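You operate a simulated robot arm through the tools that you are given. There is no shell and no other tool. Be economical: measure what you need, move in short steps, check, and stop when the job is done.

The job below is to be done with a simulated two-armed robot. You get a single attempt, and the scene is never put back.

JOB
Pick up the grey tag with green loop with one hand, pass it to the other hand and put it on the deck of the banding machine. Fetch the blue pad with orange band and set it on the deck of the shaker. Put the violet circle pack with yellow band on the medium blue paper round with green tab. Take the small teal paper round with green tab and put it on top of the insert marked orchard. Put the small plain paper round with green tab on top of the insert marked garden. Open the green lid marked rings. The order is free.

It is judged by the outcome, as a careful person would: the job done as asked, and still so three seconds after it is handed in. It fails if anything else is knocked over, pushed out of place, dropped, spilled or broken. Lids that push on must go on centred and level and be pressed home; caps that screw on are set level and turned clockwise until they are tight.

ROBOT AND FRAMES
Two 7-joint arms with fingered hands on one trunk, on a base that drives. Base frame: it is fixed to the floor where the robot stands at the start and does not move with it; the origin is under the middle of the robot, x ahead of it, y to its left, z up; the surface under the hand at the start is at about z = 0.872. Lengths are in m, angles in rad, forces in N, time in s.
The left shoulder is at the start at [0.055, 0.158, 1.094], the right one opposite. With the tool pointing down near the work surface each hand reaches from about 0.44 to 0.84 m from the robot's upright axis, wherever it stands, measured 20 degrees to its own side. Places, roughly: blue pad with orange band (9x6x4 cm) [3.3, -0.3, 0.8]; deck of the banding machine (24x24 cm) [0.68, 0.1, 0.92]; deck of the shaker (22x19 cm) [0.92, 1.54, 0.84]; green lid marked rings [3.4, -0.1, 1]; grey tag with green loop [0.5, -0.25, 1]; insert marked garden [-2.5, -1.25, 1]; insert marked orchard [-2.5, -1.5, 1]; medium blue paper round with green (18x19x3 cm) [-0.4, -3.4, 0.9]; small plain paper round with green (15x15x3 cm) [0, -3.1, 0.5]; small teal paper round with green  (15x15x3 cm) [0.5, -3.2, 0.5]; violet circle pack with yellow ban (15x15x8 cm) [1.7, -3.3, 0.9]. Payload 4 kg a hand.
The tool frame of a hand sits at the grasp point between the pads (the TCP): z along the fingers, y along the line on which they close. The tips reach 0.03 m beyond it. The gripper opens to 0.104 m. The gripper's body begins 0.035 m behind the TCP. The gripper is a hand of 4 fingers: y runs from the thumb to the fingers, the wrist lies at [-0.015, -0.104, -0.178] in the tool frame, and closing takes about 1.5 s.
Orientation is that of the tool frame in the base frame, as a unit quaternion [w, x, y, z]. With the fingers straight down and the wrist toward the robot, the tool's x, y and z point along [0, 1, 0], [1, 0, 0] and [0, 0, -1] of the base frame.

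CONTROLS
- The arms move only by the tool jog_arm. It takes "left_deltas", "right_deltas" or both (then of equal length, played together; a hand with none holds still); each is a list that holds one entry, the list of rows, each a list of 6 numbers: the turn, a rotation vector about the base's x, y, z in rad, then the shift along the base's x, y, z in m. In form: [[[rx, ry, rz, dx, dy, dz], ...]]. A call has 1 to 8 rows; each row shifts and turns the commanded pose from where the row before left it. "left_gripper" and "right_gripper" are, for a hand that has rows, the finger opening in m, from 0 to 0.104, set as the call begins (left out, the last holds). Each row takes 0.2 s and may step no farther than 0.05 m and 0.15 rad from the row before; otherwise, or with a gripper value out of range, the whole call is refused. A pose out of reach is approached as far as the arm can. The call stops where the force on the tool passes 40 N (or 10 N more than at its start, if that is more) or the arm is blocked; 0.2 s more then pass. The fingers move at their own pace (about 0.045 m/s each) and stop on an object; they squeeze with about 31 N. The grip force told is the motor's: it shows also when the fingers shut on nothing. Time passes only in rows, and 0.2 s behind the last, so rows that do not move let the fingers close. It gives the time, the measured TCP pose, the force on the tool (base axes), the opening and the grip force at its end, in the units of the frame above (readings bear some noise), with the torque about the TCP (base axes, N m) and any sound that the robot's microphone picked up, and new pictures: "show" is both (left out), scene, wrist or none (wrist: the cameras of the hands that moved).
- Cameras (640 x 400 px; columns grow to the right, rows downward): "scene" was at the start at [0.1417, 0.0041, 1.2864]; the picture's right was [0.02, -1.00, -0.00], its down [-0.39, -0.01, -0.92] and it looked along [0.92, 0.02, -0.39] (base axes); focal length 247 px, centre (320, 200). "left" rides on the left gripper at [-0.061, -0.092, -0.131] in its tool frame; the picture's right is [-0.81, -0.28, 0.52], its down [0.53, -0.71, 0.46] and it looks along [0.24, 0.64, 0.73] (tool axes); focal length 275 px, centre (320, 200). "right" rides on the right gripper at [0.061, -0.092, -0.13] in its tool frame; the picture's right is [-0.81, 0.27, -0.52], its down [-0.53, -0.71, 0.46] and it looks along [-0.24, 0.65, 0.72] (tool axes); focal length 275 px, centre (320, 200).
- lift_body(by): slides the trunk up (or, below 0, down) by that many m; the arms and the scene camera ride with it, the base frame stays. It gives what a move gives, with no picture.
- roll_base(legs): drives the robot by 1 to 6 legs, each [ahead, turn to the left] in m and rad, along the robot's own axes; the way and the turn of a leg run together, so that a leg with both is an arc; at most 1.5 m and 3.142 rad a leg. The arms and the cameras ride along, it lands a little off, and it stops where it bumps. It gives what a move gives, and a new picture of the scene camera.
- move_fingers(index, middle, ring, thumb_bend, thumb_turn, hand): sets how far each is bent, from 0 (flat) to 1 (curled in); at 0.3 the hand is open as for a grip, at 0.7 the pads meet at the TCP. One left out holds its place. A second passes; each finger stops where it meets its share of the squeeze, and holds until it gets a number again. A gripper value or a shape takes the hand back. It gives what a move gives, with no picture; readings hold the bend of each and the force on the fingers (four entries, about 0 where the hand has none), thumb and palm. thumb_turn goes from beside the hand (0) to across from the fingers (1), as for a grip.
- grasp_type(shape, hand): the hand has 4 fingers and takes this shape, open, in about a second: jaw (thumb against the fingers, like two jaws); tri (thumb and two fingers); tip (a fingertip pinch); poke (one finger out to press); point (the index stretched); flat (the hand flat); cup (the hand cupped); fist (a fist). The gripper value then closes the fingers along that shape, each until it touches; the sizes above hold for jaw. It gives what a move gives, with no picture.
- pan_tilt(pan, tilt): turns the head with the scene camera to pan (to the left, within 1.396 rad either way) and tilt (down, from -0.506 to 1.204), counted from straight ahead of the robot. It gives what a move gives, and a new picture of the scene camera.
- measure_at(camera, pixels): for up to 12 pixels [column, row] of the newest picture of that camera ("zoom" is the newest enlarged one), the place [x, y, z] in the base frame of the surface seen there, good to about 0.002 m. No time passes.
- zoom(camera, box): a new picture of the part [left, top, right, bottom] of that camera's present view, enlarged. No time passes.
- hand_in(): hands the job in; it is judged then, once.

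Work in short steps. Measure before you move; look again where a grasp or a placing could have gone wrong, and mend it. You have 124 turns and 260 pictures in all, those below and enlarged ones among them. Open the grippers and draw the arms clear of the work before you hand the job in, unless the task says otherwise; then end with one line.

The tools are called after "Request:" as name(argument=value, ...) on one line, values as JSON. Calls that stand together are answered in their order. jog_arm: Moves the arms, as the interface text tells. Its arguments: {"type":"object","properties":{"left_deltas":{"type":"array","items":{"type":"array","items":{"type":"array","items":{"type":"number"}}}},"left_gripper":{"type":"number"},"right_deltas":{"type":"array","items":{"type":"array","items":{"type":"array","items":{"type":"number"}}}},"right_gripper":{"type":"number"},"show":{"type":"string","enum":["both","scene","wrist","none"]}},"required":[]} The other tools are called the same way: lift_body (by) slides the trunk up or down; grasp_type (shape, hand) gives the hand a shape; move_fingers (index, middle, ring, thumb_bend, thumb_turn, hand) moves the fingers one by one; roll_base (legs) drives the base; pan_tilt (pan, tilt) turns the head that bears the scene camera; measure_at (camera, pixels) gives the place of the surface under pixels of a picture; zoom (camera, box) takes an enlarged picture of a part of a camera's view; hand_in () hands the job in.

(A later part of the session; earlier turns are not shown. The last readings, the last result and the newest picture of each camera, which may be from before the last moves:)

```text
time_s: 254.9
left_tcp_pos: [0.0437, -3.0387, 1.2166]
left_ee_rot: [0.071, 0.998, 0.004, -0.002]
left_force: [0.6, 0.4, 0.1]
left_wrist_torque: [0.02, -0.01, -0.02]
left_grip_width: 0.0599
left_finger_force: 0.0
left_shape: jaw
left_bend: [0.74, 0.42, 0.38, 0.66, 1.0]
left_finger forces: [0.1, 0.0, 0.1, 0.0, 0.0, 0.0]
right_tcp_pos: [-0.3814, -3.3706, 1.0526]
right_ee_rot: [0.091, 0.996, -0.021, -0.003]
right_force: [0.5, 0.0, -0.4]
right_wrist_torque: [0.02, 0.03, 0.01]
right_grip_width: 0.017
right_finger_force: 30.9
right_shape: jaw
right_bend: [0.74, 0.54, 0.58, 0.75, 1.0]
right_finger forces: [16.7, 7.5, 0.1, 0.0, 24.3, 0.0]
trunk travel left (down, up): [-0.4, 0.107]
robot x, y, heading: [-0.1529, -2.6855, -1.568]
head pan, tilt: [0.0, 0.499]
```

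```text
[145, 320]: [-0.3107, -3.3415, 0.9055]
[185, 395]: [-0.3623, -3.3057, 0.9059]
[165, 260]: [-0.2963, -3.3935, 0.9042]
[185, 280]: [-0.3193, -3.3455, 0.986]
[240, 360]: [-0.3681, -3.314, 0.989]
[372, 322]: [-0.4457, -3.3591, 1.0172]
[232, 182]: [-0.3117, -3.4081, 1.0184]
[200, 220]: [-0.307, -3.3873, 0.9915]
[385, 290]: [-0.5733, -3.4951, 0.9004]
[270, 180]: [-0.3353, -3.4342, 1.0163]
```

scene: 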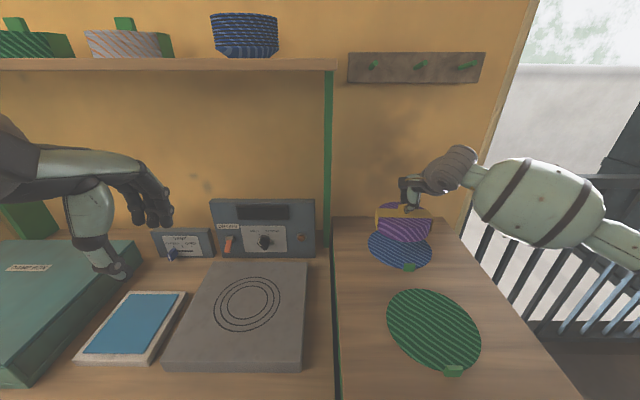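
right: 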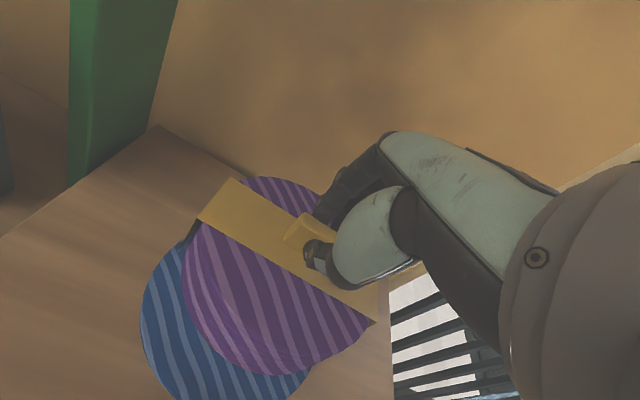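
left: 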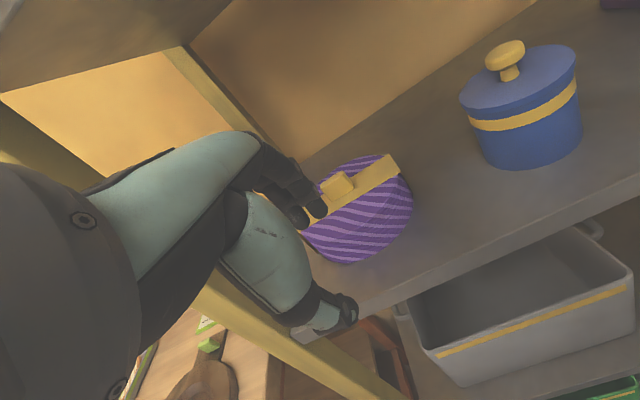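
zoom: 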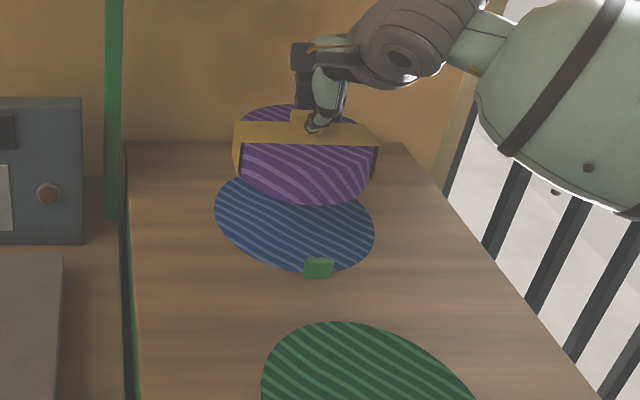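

The pack's and round's centres agree within a centimetre and the pack is level, bottom ~6.5 cm above. I nudge x by -6 mm and lower slowly.

Request:
jog_arm(right_deltas=[[[0, 0, 0, -0.006, 0, -0.02], [0, 0, 0, 0, 0, -0.02], [0, 0, 0, 0, 0, -0.01], [0, 0, 0, 0, 0, -0.004], [0, 0, 0, 0, 0, -0.004], [0, 0, 0, 0, 0, 0]]], show="scene")

Request:
zoom(camera="scene", box=[320, 160, 500, 320])

```text
time_s: 256.3
left_tcp_pos: [0.0415, -3.0385, 1.2176]
left_ee_rot: [0.071, 0.997, 0.003, -0.001]
left_force: [0.4, 0.3, -0.2]
left_wrist_torque: [-0.01, -0.03, -0.04]
left_grip_width: 0.0601
left_finger_force: 0.0
left_shape: jaw
left_bend: [0.74, 0.42, 0.38, 0.66, 1.0]
left_finger forces: [0.1, 0.0, 0.1, 0.0, 0.0, 0.1]
right_tcp_pos: [-0.3863, -3.3707, 0.9973]
right_ee_rot: [0.09, 0.996, -0.021, -0.003]
right_force: [0.3, -0.5, -1.1]
right_wrist_torque: [0.01, 0.0, -0.03]
right_grip_width: 0.017
right_finger_force: 31.1
right_shape: jaw
right_bend: [0.74, 0.54, 0.58, 0.75, 1.0]
right_finger forces: [16.7, 7.5, 0.0, 0.0, 24.1, 0.1]
trunk travel left (down, up): [-0.4, 0.107]
robot x, y, heading: [-0.1528, -2.6845, -1.565]
head pan, tilt: [0.0, 0.499]
```

scene: 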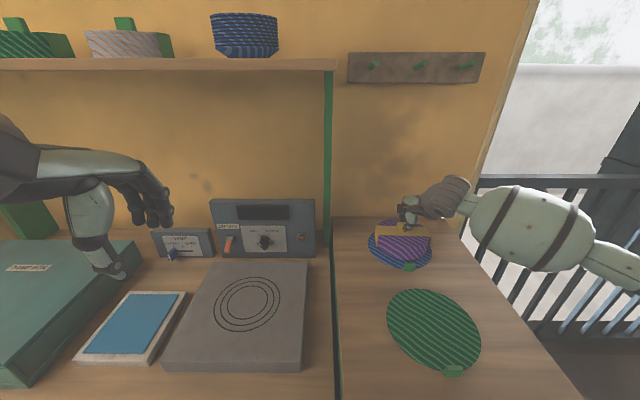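

```text
2.50 times, centred on (410, 240) of scene
```

zoom: 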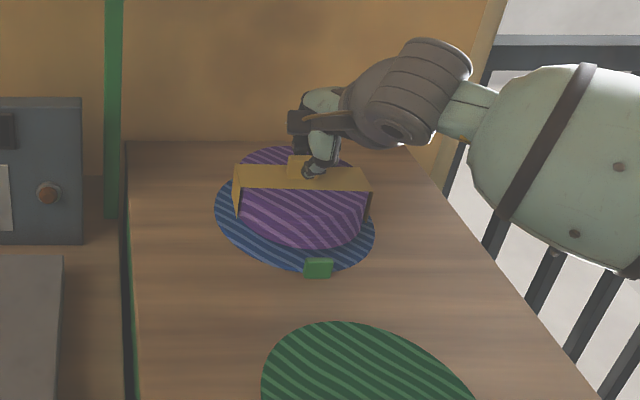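

Alignment looks right. I lower in 3 mm steps until contact, then release.

Request:
jog_arm(right_deltas=[[[0, 0, 0, 0, 0, -0.003], [0, 0, 0, 0, 0, -0.003], [0, 0, 0, 0, 0, -0.003], [0, 0, 0, 0, 0, 0]]], show="none")

```text
time_s: 257.3
left_tcp_pos: [0.0421, -3.0393, 1.2175]
left_ee_rot: [0.071, 0.997, 0.003, -0.002]
left_force: [0.6, -0.4, -0.3]
left_wrist_torque: [-0.03, 0.01, 0.01]
left_grip_width: 0.0598
left_finger_force: 0.1
left_shape: jaw
left_bend: [0.74, 0.42, 0.38, 0.66, 1.0]
left_finger forces: [0.0, 0.0, 0.0, 0.0, 0.0, 0.0]
right_tcp_pos: [-0.3873, -3.3703, 0.9882]
right_ee_rot: [0.091, 0.996, -0.021, -0.003]
right_force: [-1.0, -0.1, -0.6]
right_wrist_torque: [0.02, -0.04, 0.02]
right_grip_width: 0.017
right_finger_force: 31.0
right_shape: jaw
right_bend: [0.74, 0.54, 0.58, 0.75, 1.0]
right_finger forces: [16.7, 7.6, 0.0, 0.0, 24.1, 0.1]
trunk travel left (down, up): [-0.4, 0.107]
robot x, y, heading: [-0.1573, -2.6827, -1.563]
head pan, tilt: [0.0, 0.499]
```

Still no contact; I continue down slowly.

Request:
jog_arm(right_deltas=[[[0, 0, 0, 0, 0, -0.002], [0, 0, 0, 0, 0, -0.002], [0, 0, 0, 0, 0, -0.002], [0, 0, 0, 0, 0, 0]]], show="wrist")

Request:
measure_at(camera="right", pixels=[[232, 182], [372, 322], [240, 360], [270, 180], [185, 280]])

```text
time_s: 258.3
left_tcp_pos: [0.0424, -3.0395, 1.2186]
left_ee_rot: [0.071, 0.998, 0.003, -0.001]
left_force: [0.4, 0.3, -0.2]
left_wrist_torque: [0.01, 0.02, -0.02]
left_grip_width: 0.0598
left_finger_force: 0.0
left_shape: jaw
left_bend: [0.74, 0.42, 0.38, 0.66, 1.0]
left_finger forces: [0.0, 0.0, 0.0, 0.0, 0.0, 0.0]
right_tcp_pos: [-0.3874, -3.3693, 0.9847]
right_ee_rot: [0.092, 0.996, -0.02, -0.003]
right_force: [0.6, 0.3, 5.0]
right_wrist_torque: [-0.16, 0.02, 0.02]
right_grip_width: 0.0171
right_finger_force: 30.6
right_shape: jaw
right_bend: [0.74, 0.54, 0.58, 0.75, 1.0]
right_finger forces: [16.6, 7.7, 0.0, 0.0, 24.4, 0.1]
trunk travel left (down, up): [-0.4, 0.107]
robot x, y, heading: [-0.1525, -2.6889, -1.565]
head pan, tilt: [0.0, 0.499]
```

right: 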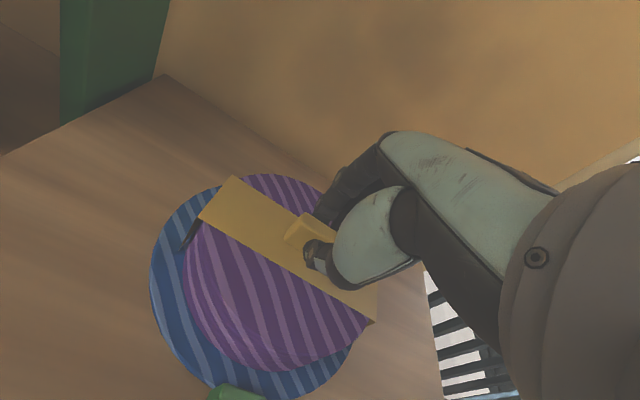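

```text
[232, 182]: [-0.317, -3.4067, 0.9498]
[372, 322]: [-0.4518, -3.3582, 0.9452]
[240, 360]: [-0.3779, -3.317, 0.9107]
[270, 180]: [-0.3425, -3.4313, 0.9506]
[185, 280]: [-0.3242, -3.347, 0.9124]
```

Contact at 5 N with the pack level. I open to 8 cm and lift straight up.

Request:
jog_arm(right_deltas=[[[0, 0, 0, 0, 0, 0], [0, 0, 0, 0, 0, 0], [0, 0, 0, 0, 0, 0], [0, 0, 0, 0, 0, 0], [0, 0, 0, 0, 0, 0.01], [0, 0, 0, 0, 0, 0.02], [0, 0, 0, 0, 0, 0.04], [0, 0, 0, 0, 0, 0.04]]], right_gripper=0.08, show="scene")

Request:
zoom(camera="scene", box=[320, 160, 500, 320])

```text
time_s: 260.1
left_tcp_pos: [0.0436, -3.0388, 1.2177]
left_ee_rot: [0.071, 0.997, 0.003, -0.002]
left_force: [-0.5, -0.1, -0.3]
left_wrist_torque: [0.0, 0.0, 0.01]
left_grip_width: 0.0599
left_finger_force: 0.1
left_shape: jaw
left_bend: [0.74, 0.42, 0.38, 0.66, 1.0]
left_finger forces: [0.0, 0.0, 0.0, 0.1, 0.0, 0.0]
right_tcp_pos: [-0.3877, -3.37, 1.0929]
right_ee_rot: [0.089, 0.996, -0.021, -0.003]
right_force: [0.3, -0.6, -0.7]
right_wrist_torque: [0.02, -0.04, 0.0]
right_grip_width: 0.0797
right_finger_force: 0.0
right_shape: jaw
right_bend: [0.27, 0.35, 0.32, 0.53, 0.99]
right_finger forces: [0.1, 0.1, 0.0, 0.0, 0.1, 0.0]
trunk travel left (down, up): [-0.4, 0.107]
robot x, y, heading: [-0.1537, -2.6859, -1.568]
head pan, tilt: [0.0, 0.499]
```

scene: 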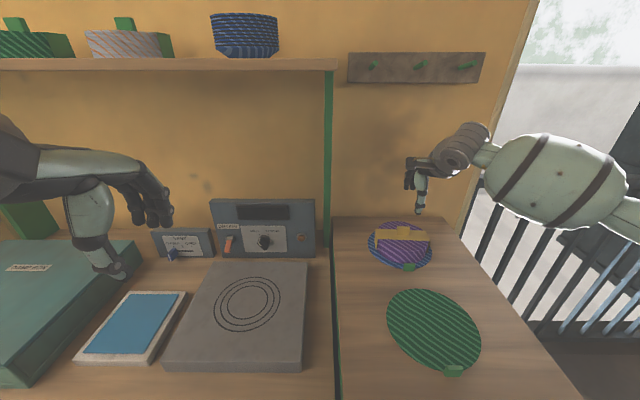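

```text
2.50 times, centred on (410, 240) of scene
```

zoom: 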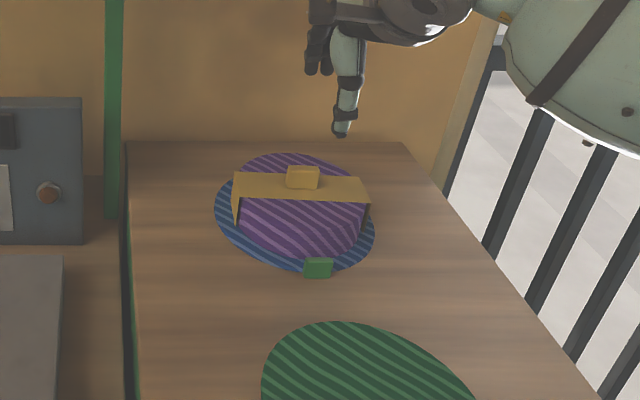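

The violet pack sits on the blue round. Next the two small rounds on the lower shelf: I back out, shift east to x≈0.22 and tuck the right hand while looking.

Request:
roll_base(legs=[[-0.4, 0], [0, 1.571], [0.38, 0], [0, -1.571]])

Request:
jog_arm(right_deltas=[[[0, 0, 0, 0, 0.045, 0.01], [0, 0, 0, 0, 0.045, 0.01], [0.06, 0, 0, 0, 0.045, 0], [0.06, 0, 0, 0, 0.045, 0], [0, 0, 0, 0, 0.03, 0]]], right_gripper=0.1, show="none")

Request:
lift_body(by=-0.38)

Request:
pan_tilt(pan=0.0, tilt=0.45)

```text
time_s: 273.7
left_tcp_pos: [0.4369, -2.6408, 1.217]
left_ee_rot: [0.068, 0.997, 0.021, 0.006]
left_force: [0.6, -0.5, 0.2]
left_wrist_torque: [0.0, -0.01, -0.02]
left_grip_width: 0.0598
left_finger_force: 0.1
left_shape: jaw
left_bend: [0.74, 0.41, 0.38, 0.66, 1.0]
left_finger forces: [0.1, 0.0, 0.1, 0.0, 0.0, 0.1]
right_tcp_pos: [0.0111, -2.9809, 1.0942]
right_ee_rot: [0.09, 0.996, -0.009, -0.002]
right_force: [0.2, -0.5, -0.1]
right_wrist_torque: [0.02, -0.01, -0.01]
right_grip_width: 0.0797
right_finger_force: 0.0
right_shape: jaw
right_bend: [0.27, 0.35, 0.32, 0.53, 0.99]
right_finger forces: [0.1, 0.1, 0.0, 0.0, 0.0, 0.0]
trunk travel left (down, up): [-0.4, 0.107]
robot x, y, heading: [0.238, -2.2872, -1.541]
head pan, tilt: [0.0, 0.499]
```

scene: 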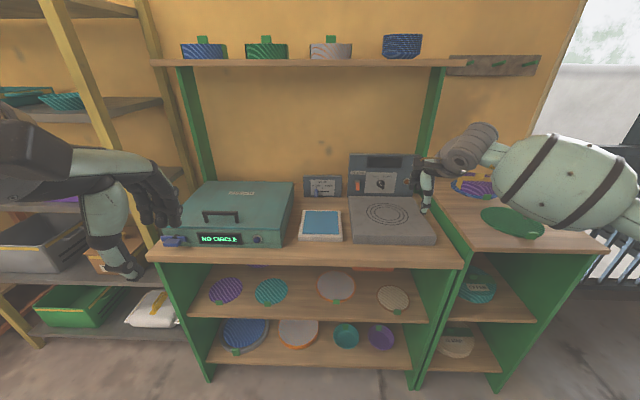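

```text
time_s: 274.9
left_tcp_pos: [0.4375, -2.629, 1.2241]
left_ee_rot: [0.071, 0.997, 0.027, 0.001]
left_force: [-0.4, -0.3, -0.6]
left_wrist_torque: [0.0, 0.01, 0.0]
left_grip_width: 0.0598
left_finger_force: 0.2
left_shape: jaw
left_bend: [0.74, 0.41, 0.38, 0.66, 1.0]
left_finger forces: [0.1, 0.1, 0.1, 0.0, 0.0, 0.0]
right_tcp_pos: [0.0119, -2.7572, 1.1226]
right_ee_rot: [0.037, 0.999, -0.008, -0.003]
right_force: [-0.8, 0.4, -0.1]
right_wrist_torque: [-0.02, -0.04, -0.03]
right_grip_width: 0.0999
right_finger_force: 0.1
right_shape: jaw
right_bend: [0.31, 0.31, 0.3, 0.31, 0.98]
right_finger forces: [0.0, 0.0, 0.0, 0.0, 0.0, 0.1]
trunk travel left (down, up): [-0.4, 0.107]
robot x, y, heading: [0.242, -2.2934, -1.541]
head pan, tilt: [0.0, 0.499]
```

```text
time_s: 278.5
left_tcp_pos: [0.437, -2.6268, 0.8441]
left_ee_rot: [0.073, 0.997, 0.024, 0.003]
left_force: [0.2, -1.4, 0.9]
left_wrist_torque: [-0.05, 0.03, -0.03]
left_grip_width: 0.0597
left_finger_force: 0.0
left_shape: jaw
left_bend: [0.74, 0.41, 0.38, 0.66, 1.0]
left_finger forces: [0.0, 0.0, 0.0, 0.1, 0.1, 0.0]
right_tcp_pos: [0.0118, -2.7577, 0.7425]
right_ee_rot: [0.036, 0.999, -0.008, -0.002]
right_force: [-0.5, 0.3, -0.1]
right_wrist_torque: [0.0, 0.03, 0.05]
right_grip_width: 0.1
right_finger_force: 0.0
right_shape: jaw
right_bend: [0.31, 0.31, 0.3, 0.31, 0.98]
right_finger forces: [0.1, 0.1, 0.0, 0.0, 0.1, 0.1]
trunk travel left (down, up): [-0.02, 0.487]
robot x, y, heading: [0.237, -2.295, -1.542]
head pan, tilt: [0.0, 0.499]
```

```text
time_s: 279.2
left_tcp_pos: [0.4373, -2.6267, 0.8432]
left_ee_rot: [0.073, 0.997, 0.024, 0.004]
left_force: [-0.8, -0.2, -0.4]
left_wrist_torque: [0.01, -0.01, -0.02]
left_grip_width: 0.0598
left_finger_force: 0.1
left_shape: jaw
left_bend: [0.74, 0.41, 0.38, 0.66, 1.0]
left_finger forces: [0.0, 0.1, 0.0, 0.0, 0.0, 0.0]
right_tcp_pos: [0.0136, -2.7569, 0.7429]
right_ee_rot: [0.037, 0.999, -0.008, -0.002]
right_force: [0.3, 0.5, -0.2]
right_wrist_torque: [-0.03, 0.0, 0.02]
right_grip_width: 0.0997
right_finger_force: 0.1
right_shape: jaw
right_bend: [0.31, 0.31, 0.3, 0.31, 0.98]
right_finger forces: [0.1, 0.0, 0.0, 0.0, 0.0, 0.0]
trunk travel left (down, up): [-0.02, 0.487]
robot x, y, heading: [0.239, -2.2906, -1.543]
head pan, tilt: [0.0, 0.45]
```

scene: 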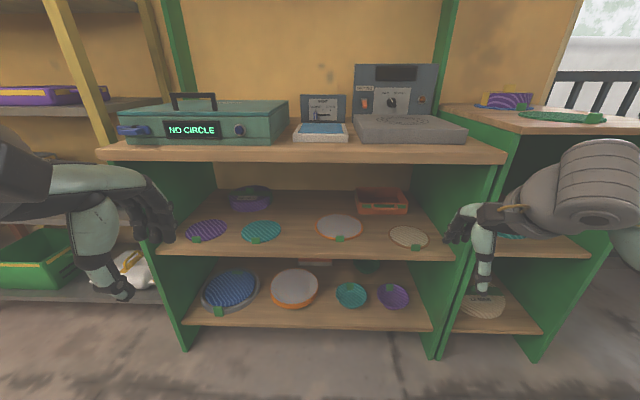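

Now I see the shelf with purple, teal, plain-orange and plain rounds. I zoom in on teal (260,232) and plain (408,237) and measure the tabs.

Request:
zoom(camera="scene", box=[180, 190, 460, 270])

Request:
measure_at(camera="scene", pixels=[[249, 240], [247, 243], [252, 237], [260, 228], [415, 244], [413, 247], [417, 241], [408, 234], [340, 237], [300, 255], [300, 150], [260, 160]])

```text
2.29 times, centred on (320, 230) of scene
```

zoom: 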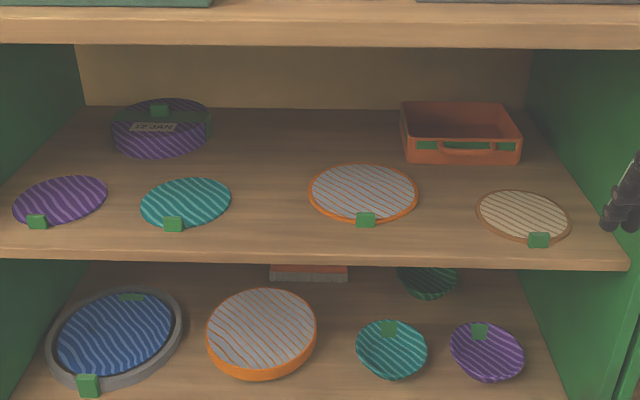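

```text
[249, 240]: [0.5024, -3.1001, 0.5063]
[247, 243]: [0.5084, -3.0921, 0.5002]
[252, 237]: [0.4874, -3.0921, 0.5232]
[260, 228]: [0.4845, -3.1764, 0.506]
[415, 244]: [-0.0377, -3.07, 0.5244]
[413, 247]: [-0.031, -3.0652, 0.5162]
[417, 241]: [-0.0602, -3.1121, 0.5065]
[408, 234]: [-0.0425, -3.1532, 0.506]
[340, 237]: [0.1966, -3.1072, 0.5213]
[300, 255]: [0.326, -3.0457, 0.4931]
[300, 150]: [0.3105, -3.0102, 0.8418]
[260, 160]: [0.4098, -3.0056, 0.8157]
```

Tabs: teal at (0.489, -3.092), plain at (-0.037, -3.067), both z 0.506–0.526. I square up, drive 0.15 m closer and lower both hands in front of the shelf.

Request:
roll_base(legs=[[0.16, -0.025]])

Request:
jog_arm(left_deltas=[[[0, 0, 0, 0.01, 0, -0.045], [0, 0, 0, 0.01, 0, -0.045], [0, 0, 0, 0.01, -0.005, -0.045], [0, 0, 0, 0.01, -0.005, -0.045], [0, 0, 0, 0.006, -0.01, -0.045], [0, 0, 0, 0, -0.02, -0.02], [0, 0, 0, 0, -0.03, 0], [0, 0, 0, 0, -0.03, 0]]], right_deltas=[[[0, 0, 0, -0.01, 0, -0.04], [-0.07, 0, 0, -0.01, 0, -0.04], [0, 0, 0, -0.01, 0, -0.04], [0, 0, 0, -0.01, 0, -0.03], [0, 0, 0, -0.005, 0, 0], [0, 0, 0, -0.005, 0, 0], [0, 0, 0, 0, 0, 0], [0, 0, 0, 0, 0, 0]]], left_gripper=0.08, right_gripper=0.08)

```text
time_s: 280.6
left_tcp_pos: [0.4309, -2.7949, 0.8431]
left_ee_rot: [0.071, 0.997, 0.011, 0.002]
left_force: [0.6, -0.4, -0.9]
left_wrist_torque: [0.02, 0.0, -0.01]
left_grip_width: 0.0601
left_finger_force: 0.1
left_shape: jaw
left_bend: [0.74, 0.41, 0.38, 0.66, 1.0]
left_finger forces: [0.0, 0.1, 0.0, 0.1, 0.1, 0.1]
right_tcp_pos: [0.0034, -2.9141, 0.7419]
right_ee_rot: [0.036, 0.999, -0.022, -0.003]
right_force: [0.4, -0.4, -0.2]
right_wrist_torque: [0.03, 0.01, -0.01]
right_grip_width: 0.0998
right_finger_force: 0.1
right_shape: jaw
right_bend: [0.31, 0.31, 0.3, 0.31, 0.98]
right_finger forces: [0.0, 0.0, 0.0, 0.1, 0.0, 0.1]
trunk travel left (down, up): [-0.02, 0.487]
robot x, y, heading: [0.2451, -2.4505, -1.564]
head pan, tilt: [0.0, 0.45]
```

scene: 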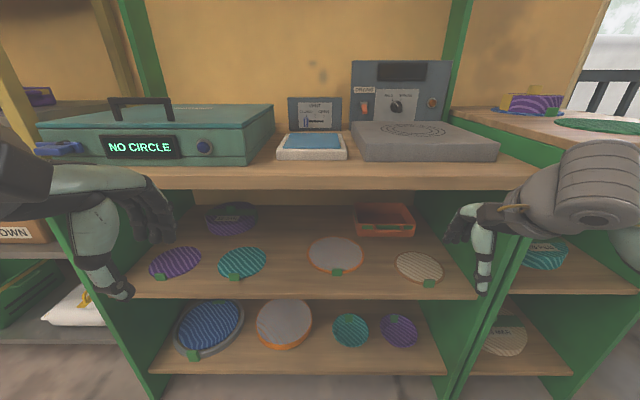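

```text
time_s: 282.4
left_tcp_pos: [0.4538, -2.9489, 0.7383]
left_ee_rot: [0.078, 0.997, 0.011, 0.002]
left_force: [-0.2, -0.3, 0.1]
left_wrist_torque: [0.02, 0.02, -0.02]
left_grip_width: 0.0795
left_finger_force: 0.0
left_shape: jaw
left_bend: [0.27, 0.35, 0.32, 0.53, 0.99]
left_finger forces: [0.1, 0.1, 0.0, 0.1, 0.1, 0.0]
left hand out of reach, approached as far as the arm can: row 1, 2, 3, 4, 5
right_tcp_pos: [-0.0459, -2.9042, 0.5986]
right_ee_rot: [0.078, 0.997, -0.021, -0.001]
right_force: [0.2, 0.0, 1.5]
right_wrist_torque: [0.0, 0.01, -0.02]
right_grip_width: 0.0804
right_finger_force: 0.0
right_shape: jaw
right_bend: [0.27, 0.35, 0.32, 0.52, 0.99]
right_finger forces: [0.1, 0.0, 0.0, 0.1, 0.1, 0.0]
trunk travel left (down, up): [-0.02, 0.487]
robot x, y, heading: [0.238, -2.4514, -1.569]
head pan, tilt: [0.0, 0.45]
```

scene: 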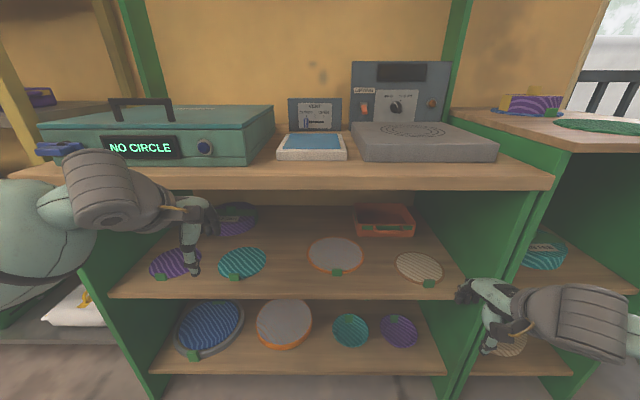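
right: 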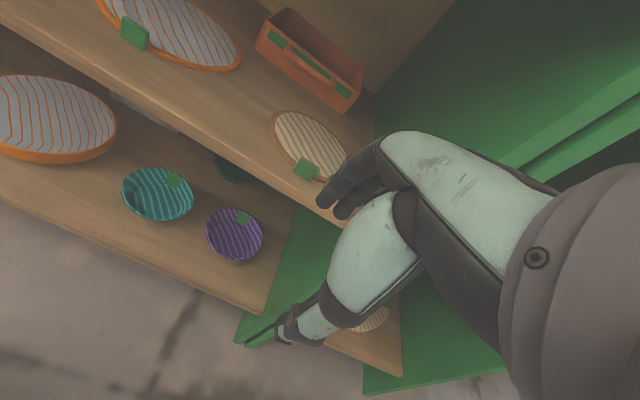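
left: 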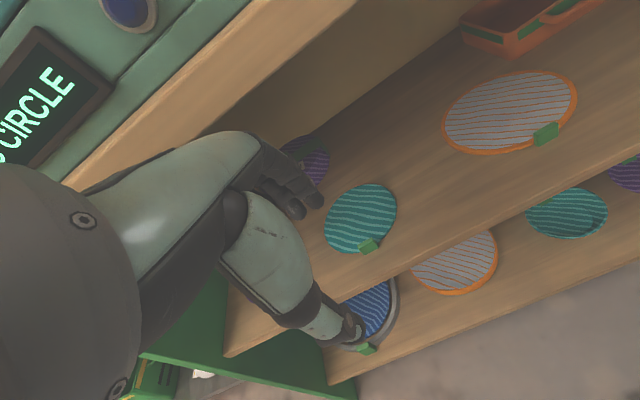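

Hands are in front. I measure the divider panel near the right hand and lower the left hand to tab height outside the shelf.

Request:
measure_at(camera="scene", pixels=[[470, 250], [450, 290], [440, 225], [105, 250], [90, 280], [482, 300]])

Request:
jog_arm(left_deltas=[[[0, 0, 0, 0.01, 0.005, -0.045], [0, 0, 0, 0.01, 0.005, -0.045], [0, 0, 0, 0.01, 0.005, -0.045], [0, 0, 0, 0.005, 0, -0.03], [0, 0, 0, 0, 0, 0]]], right_deltas=[[[0, 0, 0, 0.003, -0.01, -0.01], [0, 0, 0, 0.003, -0.01, -0.01], [0, 0, 0, 0.003, -0.01, -0.005], [0, 0, 0, 0, -0.02, 0], [0, 0, 0, 0, 0, 0]]])

```text
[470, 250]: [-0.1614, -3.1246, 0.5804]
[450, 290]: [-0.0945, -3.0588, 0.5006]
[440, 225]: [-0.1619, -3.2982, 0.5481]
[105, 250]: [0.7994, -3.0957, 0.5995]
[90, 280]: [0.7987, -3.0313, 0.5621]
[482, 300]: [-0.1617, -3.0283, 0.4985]
```

```text
time_s: 283.6
left_tcp_pos: [0.4872, -2.9318, 0.573]
left_ee_rot: [0.079, 0.997, 0.012, 0.002]
left_force: [-0.3, -0.3, 0.1]
left_wrist_torque: [0.0, -0.05, 0.0]
left_grip_width: 0.0796
left_finger_force: 0.0
left_shape: jaw
left_bend: [0.27, 0.35, 0.32, 0.53, 0.99]
left_finger forces: [0.0, 0.1, 0.0, 0.0, 0.1, 0.1]
right_tcp_pos: [-0.0363, -2.9546, 0.5739]
right_ee_rot: [0.077, 0.997, -0.022, -0.001]
right_force: [0.1, -0.3, -0.7]
right_wrist_torque: [-0.03, 0.01, -0.02]
right_grip_width: 0.0802
right_finger_force: 0.0
right_shape: jaw
right_bend: [0.27, 0.35, 0.32, 0.52, 0.99]
right_finger forces: [0.1, 0.0, 0.1, 0.0, 0.1, 0.0]
trunk travel left (down, up): [-0.02, 0.487]
robot x, y, heading: [0.2422, -2.4496, -1.565]
head pan, tilt: [0.0, 0.45]
```

scene: 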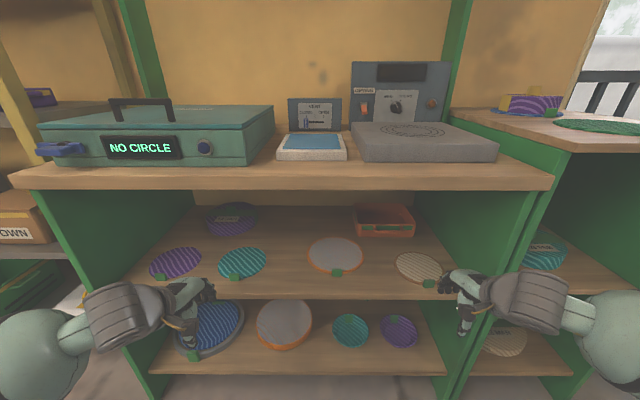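
right: 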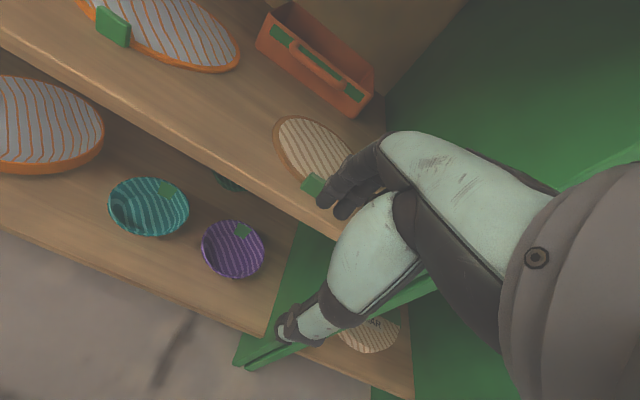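
left: 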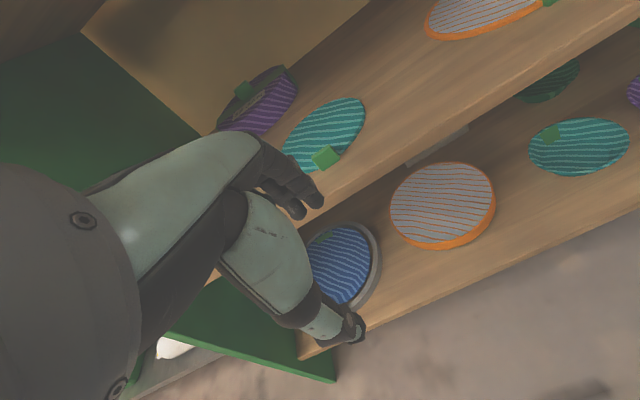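

I measure both tabs and the fingertips from the wrist cameras.

Request:
measure_at(camera="left", pixels=[[315, 155], [325, 150], [338, 155], [328, 168], [325, 160], [300, 210], [315, 195], [350, 325], [345, 345], [320, 125]])

Request:
measure_at(camera="right", pixels=[[303, 185], [312, 176], [321, 186], [313, 195], [312, 186], [325, 200], [343, 212], [290, 325], [280, 335], [315, 150]])

Request:
zoom(camera="left", box=[260, 90, 400, 190])

Request:
zoom(camera="right", box=[240, 120, 380, 230])

```text
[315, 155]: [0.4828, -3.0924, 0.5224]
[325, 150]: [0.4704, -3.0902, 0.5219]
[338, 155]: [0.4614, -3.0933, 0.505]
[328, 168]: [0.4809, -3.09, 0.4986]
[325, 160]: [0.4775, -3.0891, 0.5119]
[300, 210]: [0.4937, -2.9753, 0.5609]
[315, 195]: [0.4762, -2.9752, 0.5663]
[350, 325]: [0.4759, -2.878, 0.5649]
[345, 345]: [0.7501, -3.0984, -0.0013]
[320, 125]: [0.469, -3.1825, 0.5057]
```

```text
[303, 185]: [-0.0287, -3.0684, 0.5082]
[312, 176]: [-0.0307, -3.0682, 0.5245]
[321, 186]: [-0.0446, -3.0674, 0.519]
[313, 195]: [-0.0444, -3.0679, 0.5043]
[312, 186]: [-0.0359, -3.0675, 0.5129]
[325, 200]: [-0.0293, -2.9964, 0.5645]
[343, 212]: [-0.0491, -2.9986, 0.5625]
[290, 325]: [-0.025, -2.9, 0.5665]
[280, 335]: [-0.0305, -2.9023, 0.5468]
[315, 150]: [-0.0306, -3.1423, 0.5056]
```

```text
4.00 times, centred on (330, 140) of left
```

zoom: 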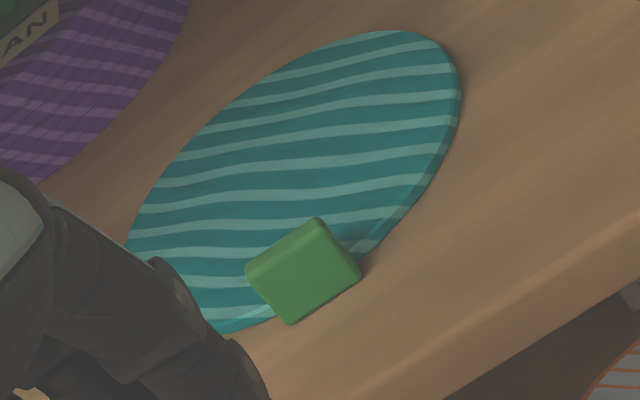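

```text
3.64 times, centred on (310, 175) of right
```

zoom: 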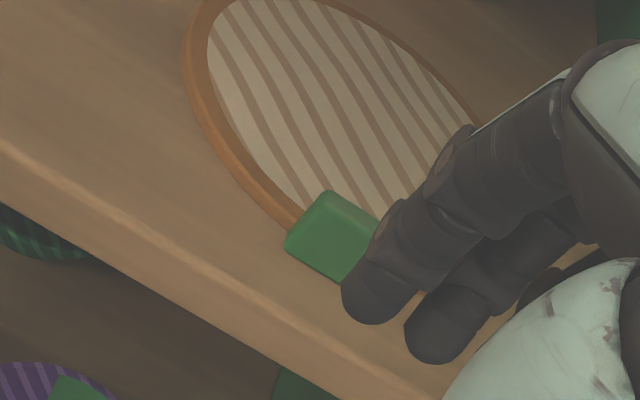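

Tab centres: teal (0.473, -3.096), plain (-0.037, -3.073), tops 0.523. I move both hands over their tabs at z≈0.567, then check before lowering.

Request:
jog_arm(left_deltas=[[[0, 0, 0, -0.003, -0.033, -0.002], [0, 0, 0, -0.003, -0.033, -0.002], [0, 0, 0, 0, -0.033, -0.002], [0, 0, 0, 0, -0.033, 0], [0, 0, 0, 0, -0.032, 0], [0, 0, 0, 0, 0, 0]]], right_deltas=[[[0, 0, 0, -0.003, -0.024, -0.002], [0, 0, 0, -0.003, -0.024, -0.002], [0, 0, 0, 0, -0.024, -0.002], [0, 0, 0, 0, -0.023, 0], [0, 0, 0, 0, -0.023, 0], [0, 0, 0, 0, 0, 0]]])

Request:
zoom(camera="left", box=[220, 150, 420, 350])

Request:
zoom(camera="right", box=[220, 150, 420, 350])

```text
time_s: 285.0
left_tcp_pos: [0.4808, -3.0954, 0.5652]
left_ee_rot: [0.078, 0.997, 0.012, 0.002]
left_force: [-0.6, -0.5, -0.1]
left_wrist_torque: [-0.02, 0.01, 0.01]
left_grip_width: 0.0797
left_finger_force: 0.0
left_shape: jaw
left_bend: [0.27, 0.35, 0.32, 0.53, 0.99]
left_finger forces: [0.0, 0.1, 0.0, 0.0, 0.0, 0.0]
right_tcp_pos: [-0.0453, -3.0728, 0.5662]
right_ee_rot: [0.078, 0.997, -0.022, -0.001]
right_force: [0.0, -0.3, -0.4]
right_wrist_torque: [-0.04, 0.0, 0.02]
right_grip_width: 0.0805
right_finger_force: 0.1
right_shape: jaw
right_bend: [0.27, 0.35, 0.32, 0.52, 0.99]
right_finger forces: [0.0, 0.1, 0.1, 0.0, 0.0, 0.0]
trunk travel left (down, up): [-0.02, 0.487]
robot x, y, heading: [0.2434, -2.4517, -1.569]
head pan, tilt: [0.0, 0.45]
```

scene: 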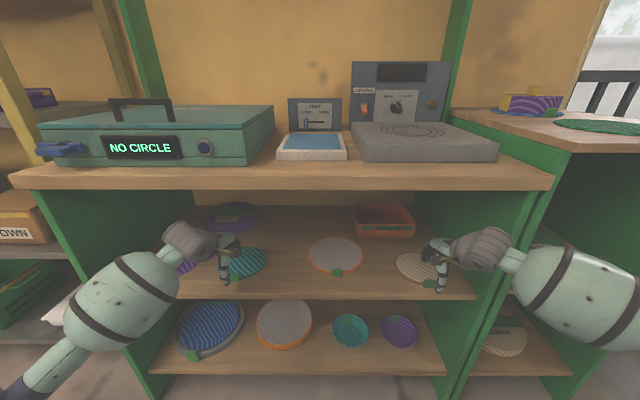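
right: 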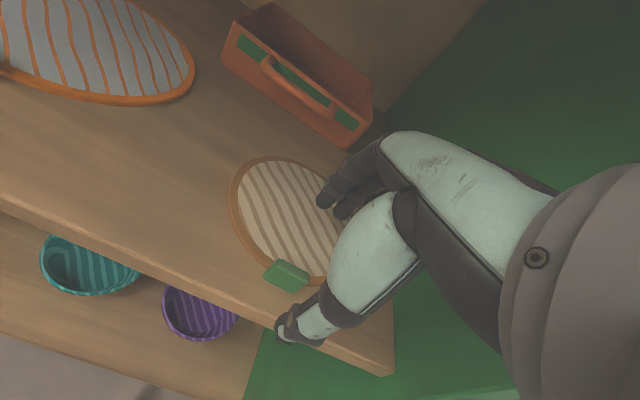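
left: 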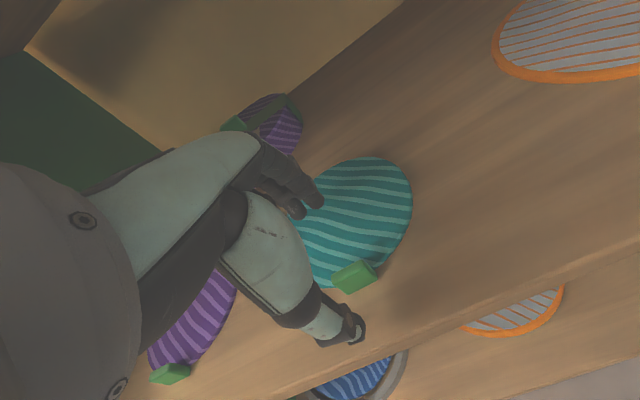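

```text
2.00 times, centred on (320, 250) of left
```

zoom: 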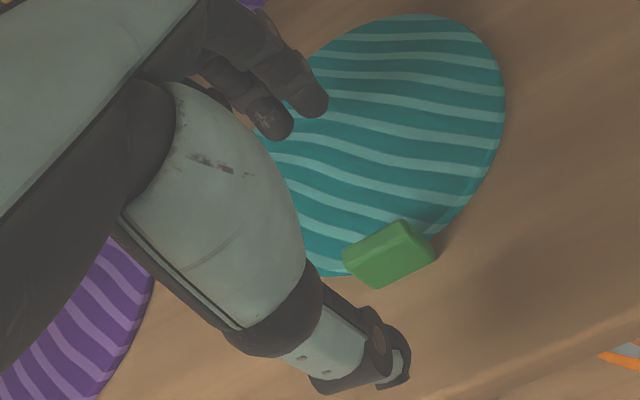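

```text
2.00 times, centred on (320, 250) of right
```

zoom: 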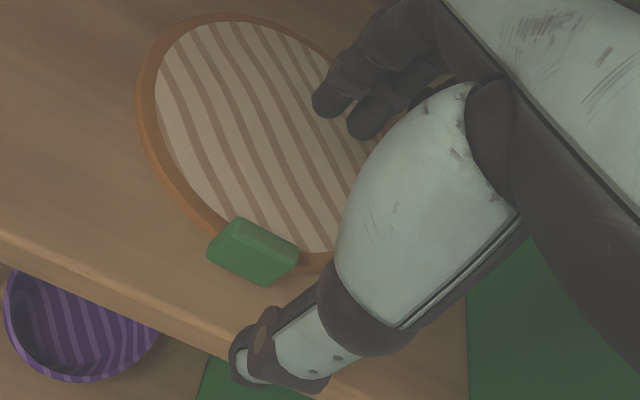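

I measure the tabs again with these closer views.

Request:
measure_at(camera="left", pixels=[[340, 272], [368, 262], [362, 275], [345, 288], [350, 268], [338, 335], [300, 208], [318, 198]])

Request:
measure_at(camera="right", pixels=[[280, 262], [305, 274], [270, 275], [295, 285], [290, 268], [285, 330], [325, 200], [345, 212]])

```text
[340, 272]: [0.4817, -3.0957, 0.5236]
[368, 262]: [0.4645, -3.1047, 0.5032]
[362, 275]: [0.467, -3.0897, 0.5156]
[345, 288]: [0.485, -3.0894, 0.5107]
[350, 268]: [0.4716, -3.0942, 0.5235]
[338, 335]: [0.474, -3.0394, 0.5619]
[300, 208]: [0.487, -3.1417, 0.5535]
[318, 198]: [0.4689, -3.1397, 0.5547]
```

```text
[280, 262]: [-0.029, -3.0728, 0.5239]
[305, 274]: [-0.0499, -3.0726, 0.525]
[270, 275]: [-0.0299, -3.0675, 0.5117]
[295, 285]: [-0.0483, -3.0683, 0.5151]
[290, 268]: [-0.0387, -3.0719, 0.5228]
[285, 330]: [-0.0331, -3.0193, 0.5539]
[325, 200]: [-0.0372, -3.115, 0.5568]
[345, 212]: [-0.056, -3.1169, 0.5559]
```

Both hands are well aligned. I lower 2.8 cm and close both.

Request:
jog_arm(left_deltas=[[[0, 0, 0, 0, 0, -0.01], [0, 0, 0, 0, 0, -0.01], [0, 0, 0, 0, 0, -0.007], [0, 0, 0, 0, 0, 0]]], right_deltas=[[[0, 0, 0, 0.004, 0, -0.01], [0, 0, 0, 0, 0, -0.01], [0, 0, 0, 0, 0, -0.008], [0, 0, 0, 0, 0, 0]]], show="none")

Request:
jog_arm(left_deltas=[[[0, 0, 0, 0, 0, 0], [0, 0, 0, 0, 0, 0], [0, 0, 0, 0, 0, 0], [0, 0, 0, 0, 0, 0], [0, 0, 0, 0, 0, 0], [0, 0, 0, 0, 0, 0], [0, 0, 0, 0, 0, 0]]], right_deltas=[[[0, 0, 0, 0, 0, 0], [0, 0, 0, 0, 0, 0], [0, 0, 0, 0, 0, 0], [0, 0, 0, 0, 0, 0], [0, 0, 0, 0, 0, 0], [0, 0, 0, 0, 0, 0], [0, 0, 0, 0, 0, 0]]], left_gripper=0.0, right_gripper=0.0, show="wrist")

```text
time_s: 286.0
left_tcp_pos: [0.4803, -3.0965, 0.5404]
left_ee_rot: [0.078, 0.997, 0.011, 0.002]
left_force: [-0.1, 1.1, -0.1]
left_wrist_torque: [0.01, 0.01, 0.02]
left_grip_width: 0.0801
left_finger_force: 0.1
left_shape: jaw
left_bend: [0.27, 0.35, 0.32, 0.53, 0.99]
left_finger forces: [0.0, 0.0, 0.1, 0.1, 0.0, 0.0]
right_tcp_pos: [-0.0406, -3.0728, 0.5377]
right_ee_rot: [0.078, 0.997, -0.022, -0.002]
right_force: [-0.5, -0.1, -0.6]
right_wrist_torque: [-0.02, 0.0, 0.0]
right_grip_width: 0.0801
right_finger_force: 0.0
right_shape: jaw
right_bend: [0.27, 0.35, 0.32, 0.52, 0.99]
right_finger forces: [0.1, 0.0, 0.1, 0.1, 0.0, 0.0]
trunk travel left (down, up): [-0.02, 0.487]
robot x, y, heading: [0.2436, -2.4563, -1.568]
head pan, tilt: [0.0, 0.45]
```

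```text
time_s: 287.6
left_tcp_pos: [0.4803, -3.0952, 0.5409]
left_ee_rot: [0.079, 0.997, 0.012, 0.002]
left_force: [-0.6, -0.7, 0.1]
left_wrist_torque: [0.0, -0.02, -0.01]
left_grip_width: 0.0042
left_finger_force: 30.8
left_shape: jaw
left_bend: [0.71, 0.67, 0.7, 0.72, 1.0]
left_finger forces: [17.2, 9.1, 0.1, 0.0, 26.4, 0.1]
right_tcp_pos: [-0.0421, -3.072, 0.5389]
right_ee_rot: [0.077, 0.997, -0.022, -0.001]
right_force: [0.5, -0.9, 0.3]
right_wrist_torque: [0.03, 0.01, 0.01]
right_grip_width: 0.0039
right_finger_force: 31.1
right_shape: jaw
right_bend: [0.67, 0.67, 0.7, 0.72, 1.0]
right_finger forces: [17.2, 9.0, 0.1, 0.0, 26.5, 0.1]
trunk travel left (down, up): [-0.02, 0.487]
robot x, y, heading: [0.2448, -2.452, -1.568]
head pan, tilt: [0.0, 0.45]
```

right: 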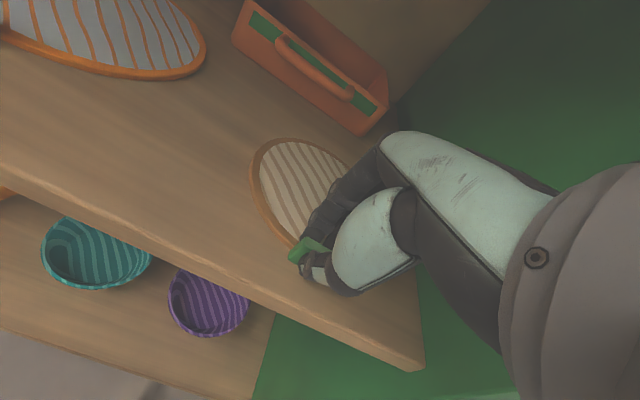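
left: 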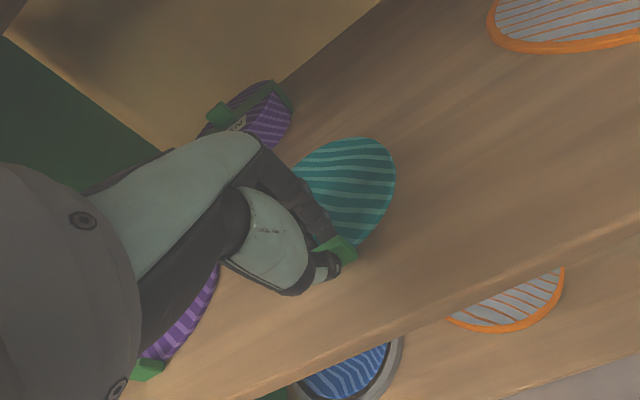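

Both tabs are pinched. I lift both 3 cm gently and check how the discs hang.

Request:
jog_arm(left_deltas=[[[0, 0, 0, 0, 0, 0.006], [0, 0, 0, 0, 0, 0.008], [0, 0, 0, 0, 0, 0.01], [0, 0, 0, 0, 0, 0.01], [0, 0, 0, 0, 0, 0]]], right_deltas=[[[0, 0, 0, 0, 0, 0.006], [0, 0, 0, 0, 0, 0.008], [0, 0, 0, 0, 0, 0.01], [0, 0, 0, 0, 0, 0.01], [0, 0, 0, 0, 0, 0]]])

```text
time_s: 288.8
left_tcp_pos: [0.4805, -3.097, 0.5736]
left_ee_rot: [0.078, 0.997, 0.011, 0.002]
left_force: [0.9, 0.5, -0.7]
left_wrist_torque: [0.02, 0.01, 0.0]
left_grip_width: 0.0045
left_finger_force: 31.2
left_shape: jaw
left_bend: [0.71, 0.67, 0.7, 0.72, 1.0]
left_finger forces: [17.3, 9.2, 0.0, 0.1, 26.5, 0.1]
right_tcp_pos: [-0.0403, -3.0725, 0.5733]
right_ee_rot: [0.078, 0.997, -0.022, -0.002]
right_force: [-0.6, -0.3, 0.2]
right_wrist_torque: [0.02, -0.01, 0.03]
right_grip_width: 0.0042
right_finger_force: 31.2
right_shape: jaw
right_bend: [0.67, 0.67, 0.7, 0.72, 1.0]
right_finger forces: [17.5, 9.3, 0.0, 0.1, 26.4, 0.1]
trunk travel left (down, up): [-0.02, 0.487]
robot x, y, heading: [0.2431, -2.4533, -1.568]
head pan, tilt: [0.0, 0.45]
```

scene: 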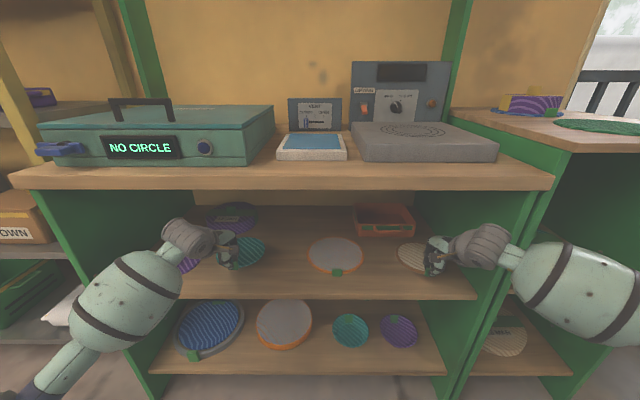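
right: 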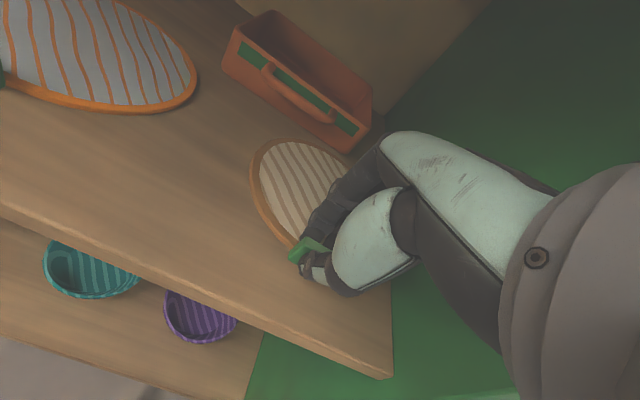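
left: 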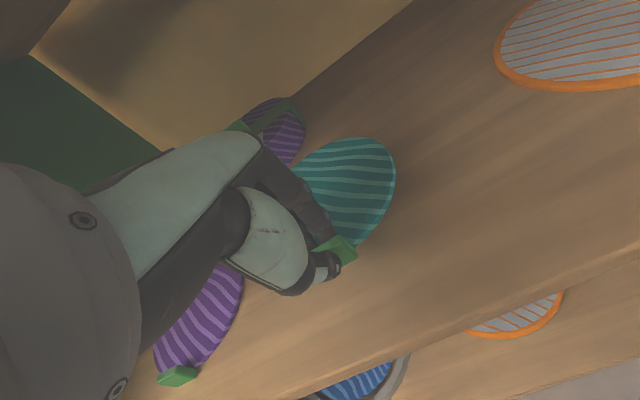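

Both discs lifted level. I back away from the shelf, raise the trunk, and turn west to look toward the inserts.

Request:
roll_base(legs=[[-0.5, 0]])

Request:
lift_body(by=0.38)

Request:
roll_base(legs=[[0, -1.571]])

```text
time_s: 292.0
left_tcp_pos: [0.4769, -2.5857, 0.5915]
left_ee_rot: [0.093, 0.996, 0.009, 0.002]
left_force: [0.6, 0.5, -0.4]
left_wrist_torque: [0.02, 0.0, 0.01]
left_grip_width: 0.0044
left_finger_force: 31.5
left_shape: jaw
left_bend: [0.71, 0.67, 0.7, 0.72, 1.0]
left_finger forces: [17.6, 9.4, 0.1, 0.0, 27.0, 0.0]
right_tcp_pos: [-0.0435, -2.5588, 0.589]
right_ee_rot: [0.091, 0.996, -0.024, -0.002]
right_force: [0.6, -0.1, -0.8]
right_wrist_torque: [-0.02, -0.03, -0.02]
right_grip_width: 0.0043
right_finger_force: 30.8
right_shape: jaw
right_bend: [0.66, 0.67, 0.7, 0.72, 1.0]
right_finger forces: [17.6, 9.3, 0.0, 0.0, 27.0, 0.0]
trunk travel left (down, up): [-0.02, 0.487]
robot x, y, heading: [0.2452, -1.9545, -1.572]
head pan, tilt: [0.0, 0.45]
stopped in leg 1: the robot was blocked; the commanded pose is now the measured one
```

scene: 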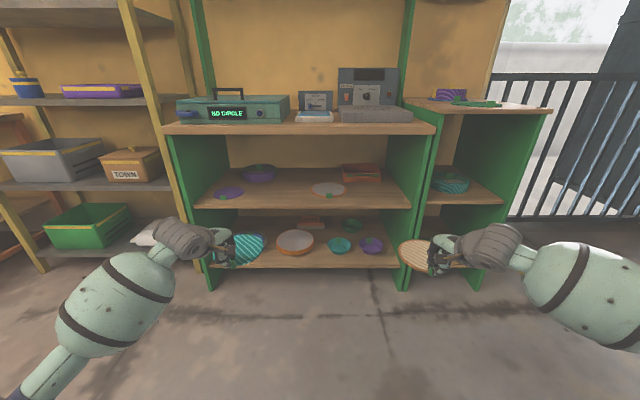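

```text
time_s: 295.7
left_tcp_pos: [0.4766, -2.587, 0.9682]
left_ee_rot: [0.091, 0.996, 0.009, 0.001]
left_force: [0.5, -0.8, -0.2]
left_wrist_torque: [0.0, 0.0, 0.05]
left_grip_width: 0.0045
left_finger_force: 31.7
left_shape: jaw
left_bend: [0.71, 0.67, 0.7, 0.72, 1.0]
left_finger forces: [17.6, 9.4, 0.1, 0.1, 27.0, 0.1]
right_tcp_pos: [-0.0438, -2.5602, 0.9682]
right_ee_rot: [0.09, 0.996, -0.024, -0.003]
right_force: [-0.4, 0.0, 0.7]
right_wrist_torque: [0.01, -0.03, 0.02]
right_grip_width: 0.0041
right_finger_force: 30.6
right_shape: jaw
right_bend: [0.66, 0.67, 0.7, 0.72, 1.0]
right_finger forces: [17.6, 9.2, 0.0, 0.1, 27.0, 0.0]
trunk travel left (down, up): [-0.4, 0.107]
robot x, y, heading: [0.2448, -1.9583, -1.576]
head pan, tilt: [0.0, 0.45]
```

```text
time_s: 299.0
left_tcp_pos: [-0.1664, -2.4851, 0.9856]
left_ee_rot: [0.093, 0.873, -0.476, -0.045]
left_force: [0.0, 1.0, -0.8]
left_wrist_torque: [-0.01, -0.03, -0.02]
left_grip_width: 0.0039
left_finger_force: 31.0
left_shape: jaw
left_bend: [0.71, 0.67, 0.7, 0.73, 1.0]
left_finger forces: [17.7, 9.5, 0.1, 0.0, 27.0, 0.0]
right_tcp_pos: [-0.4187, -2.0303, 0.9819]
right_ee_rot: [0.091, 0.859, -0.502, -0.047]
right_force: [-0.4, -0.4, -0.7]
right_wrist_torque: [-0.03, -0.01, -0.02]
right_grip_width: 0.0041
right_finger_force: 31.1
right_shape: jaw
right_bend: [0.67, 0.67, 0.7, 0.73, 1.0]
right_finger forces: [17.9, 9.7, 0.0, 0.0, 27.5, 0.0]
trunk travel left (down, up): [-0.4, 0.107]
robot x, y, heading: [0.2342, -1.9763, -2.502]
head pan, tilt: [0.0, 0.45]
stopped in leg 1: the robot was blocked; the commanded pose is now the measured one
```

scene: 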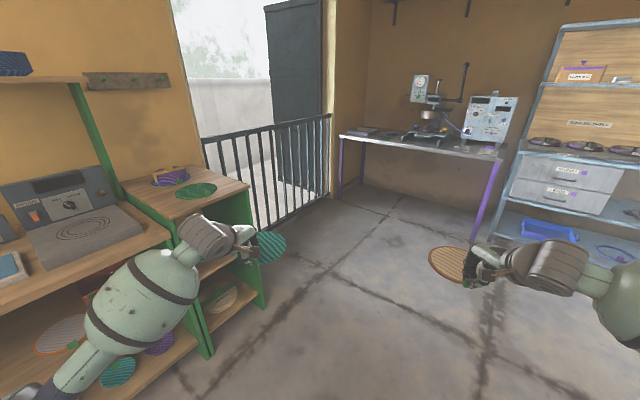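

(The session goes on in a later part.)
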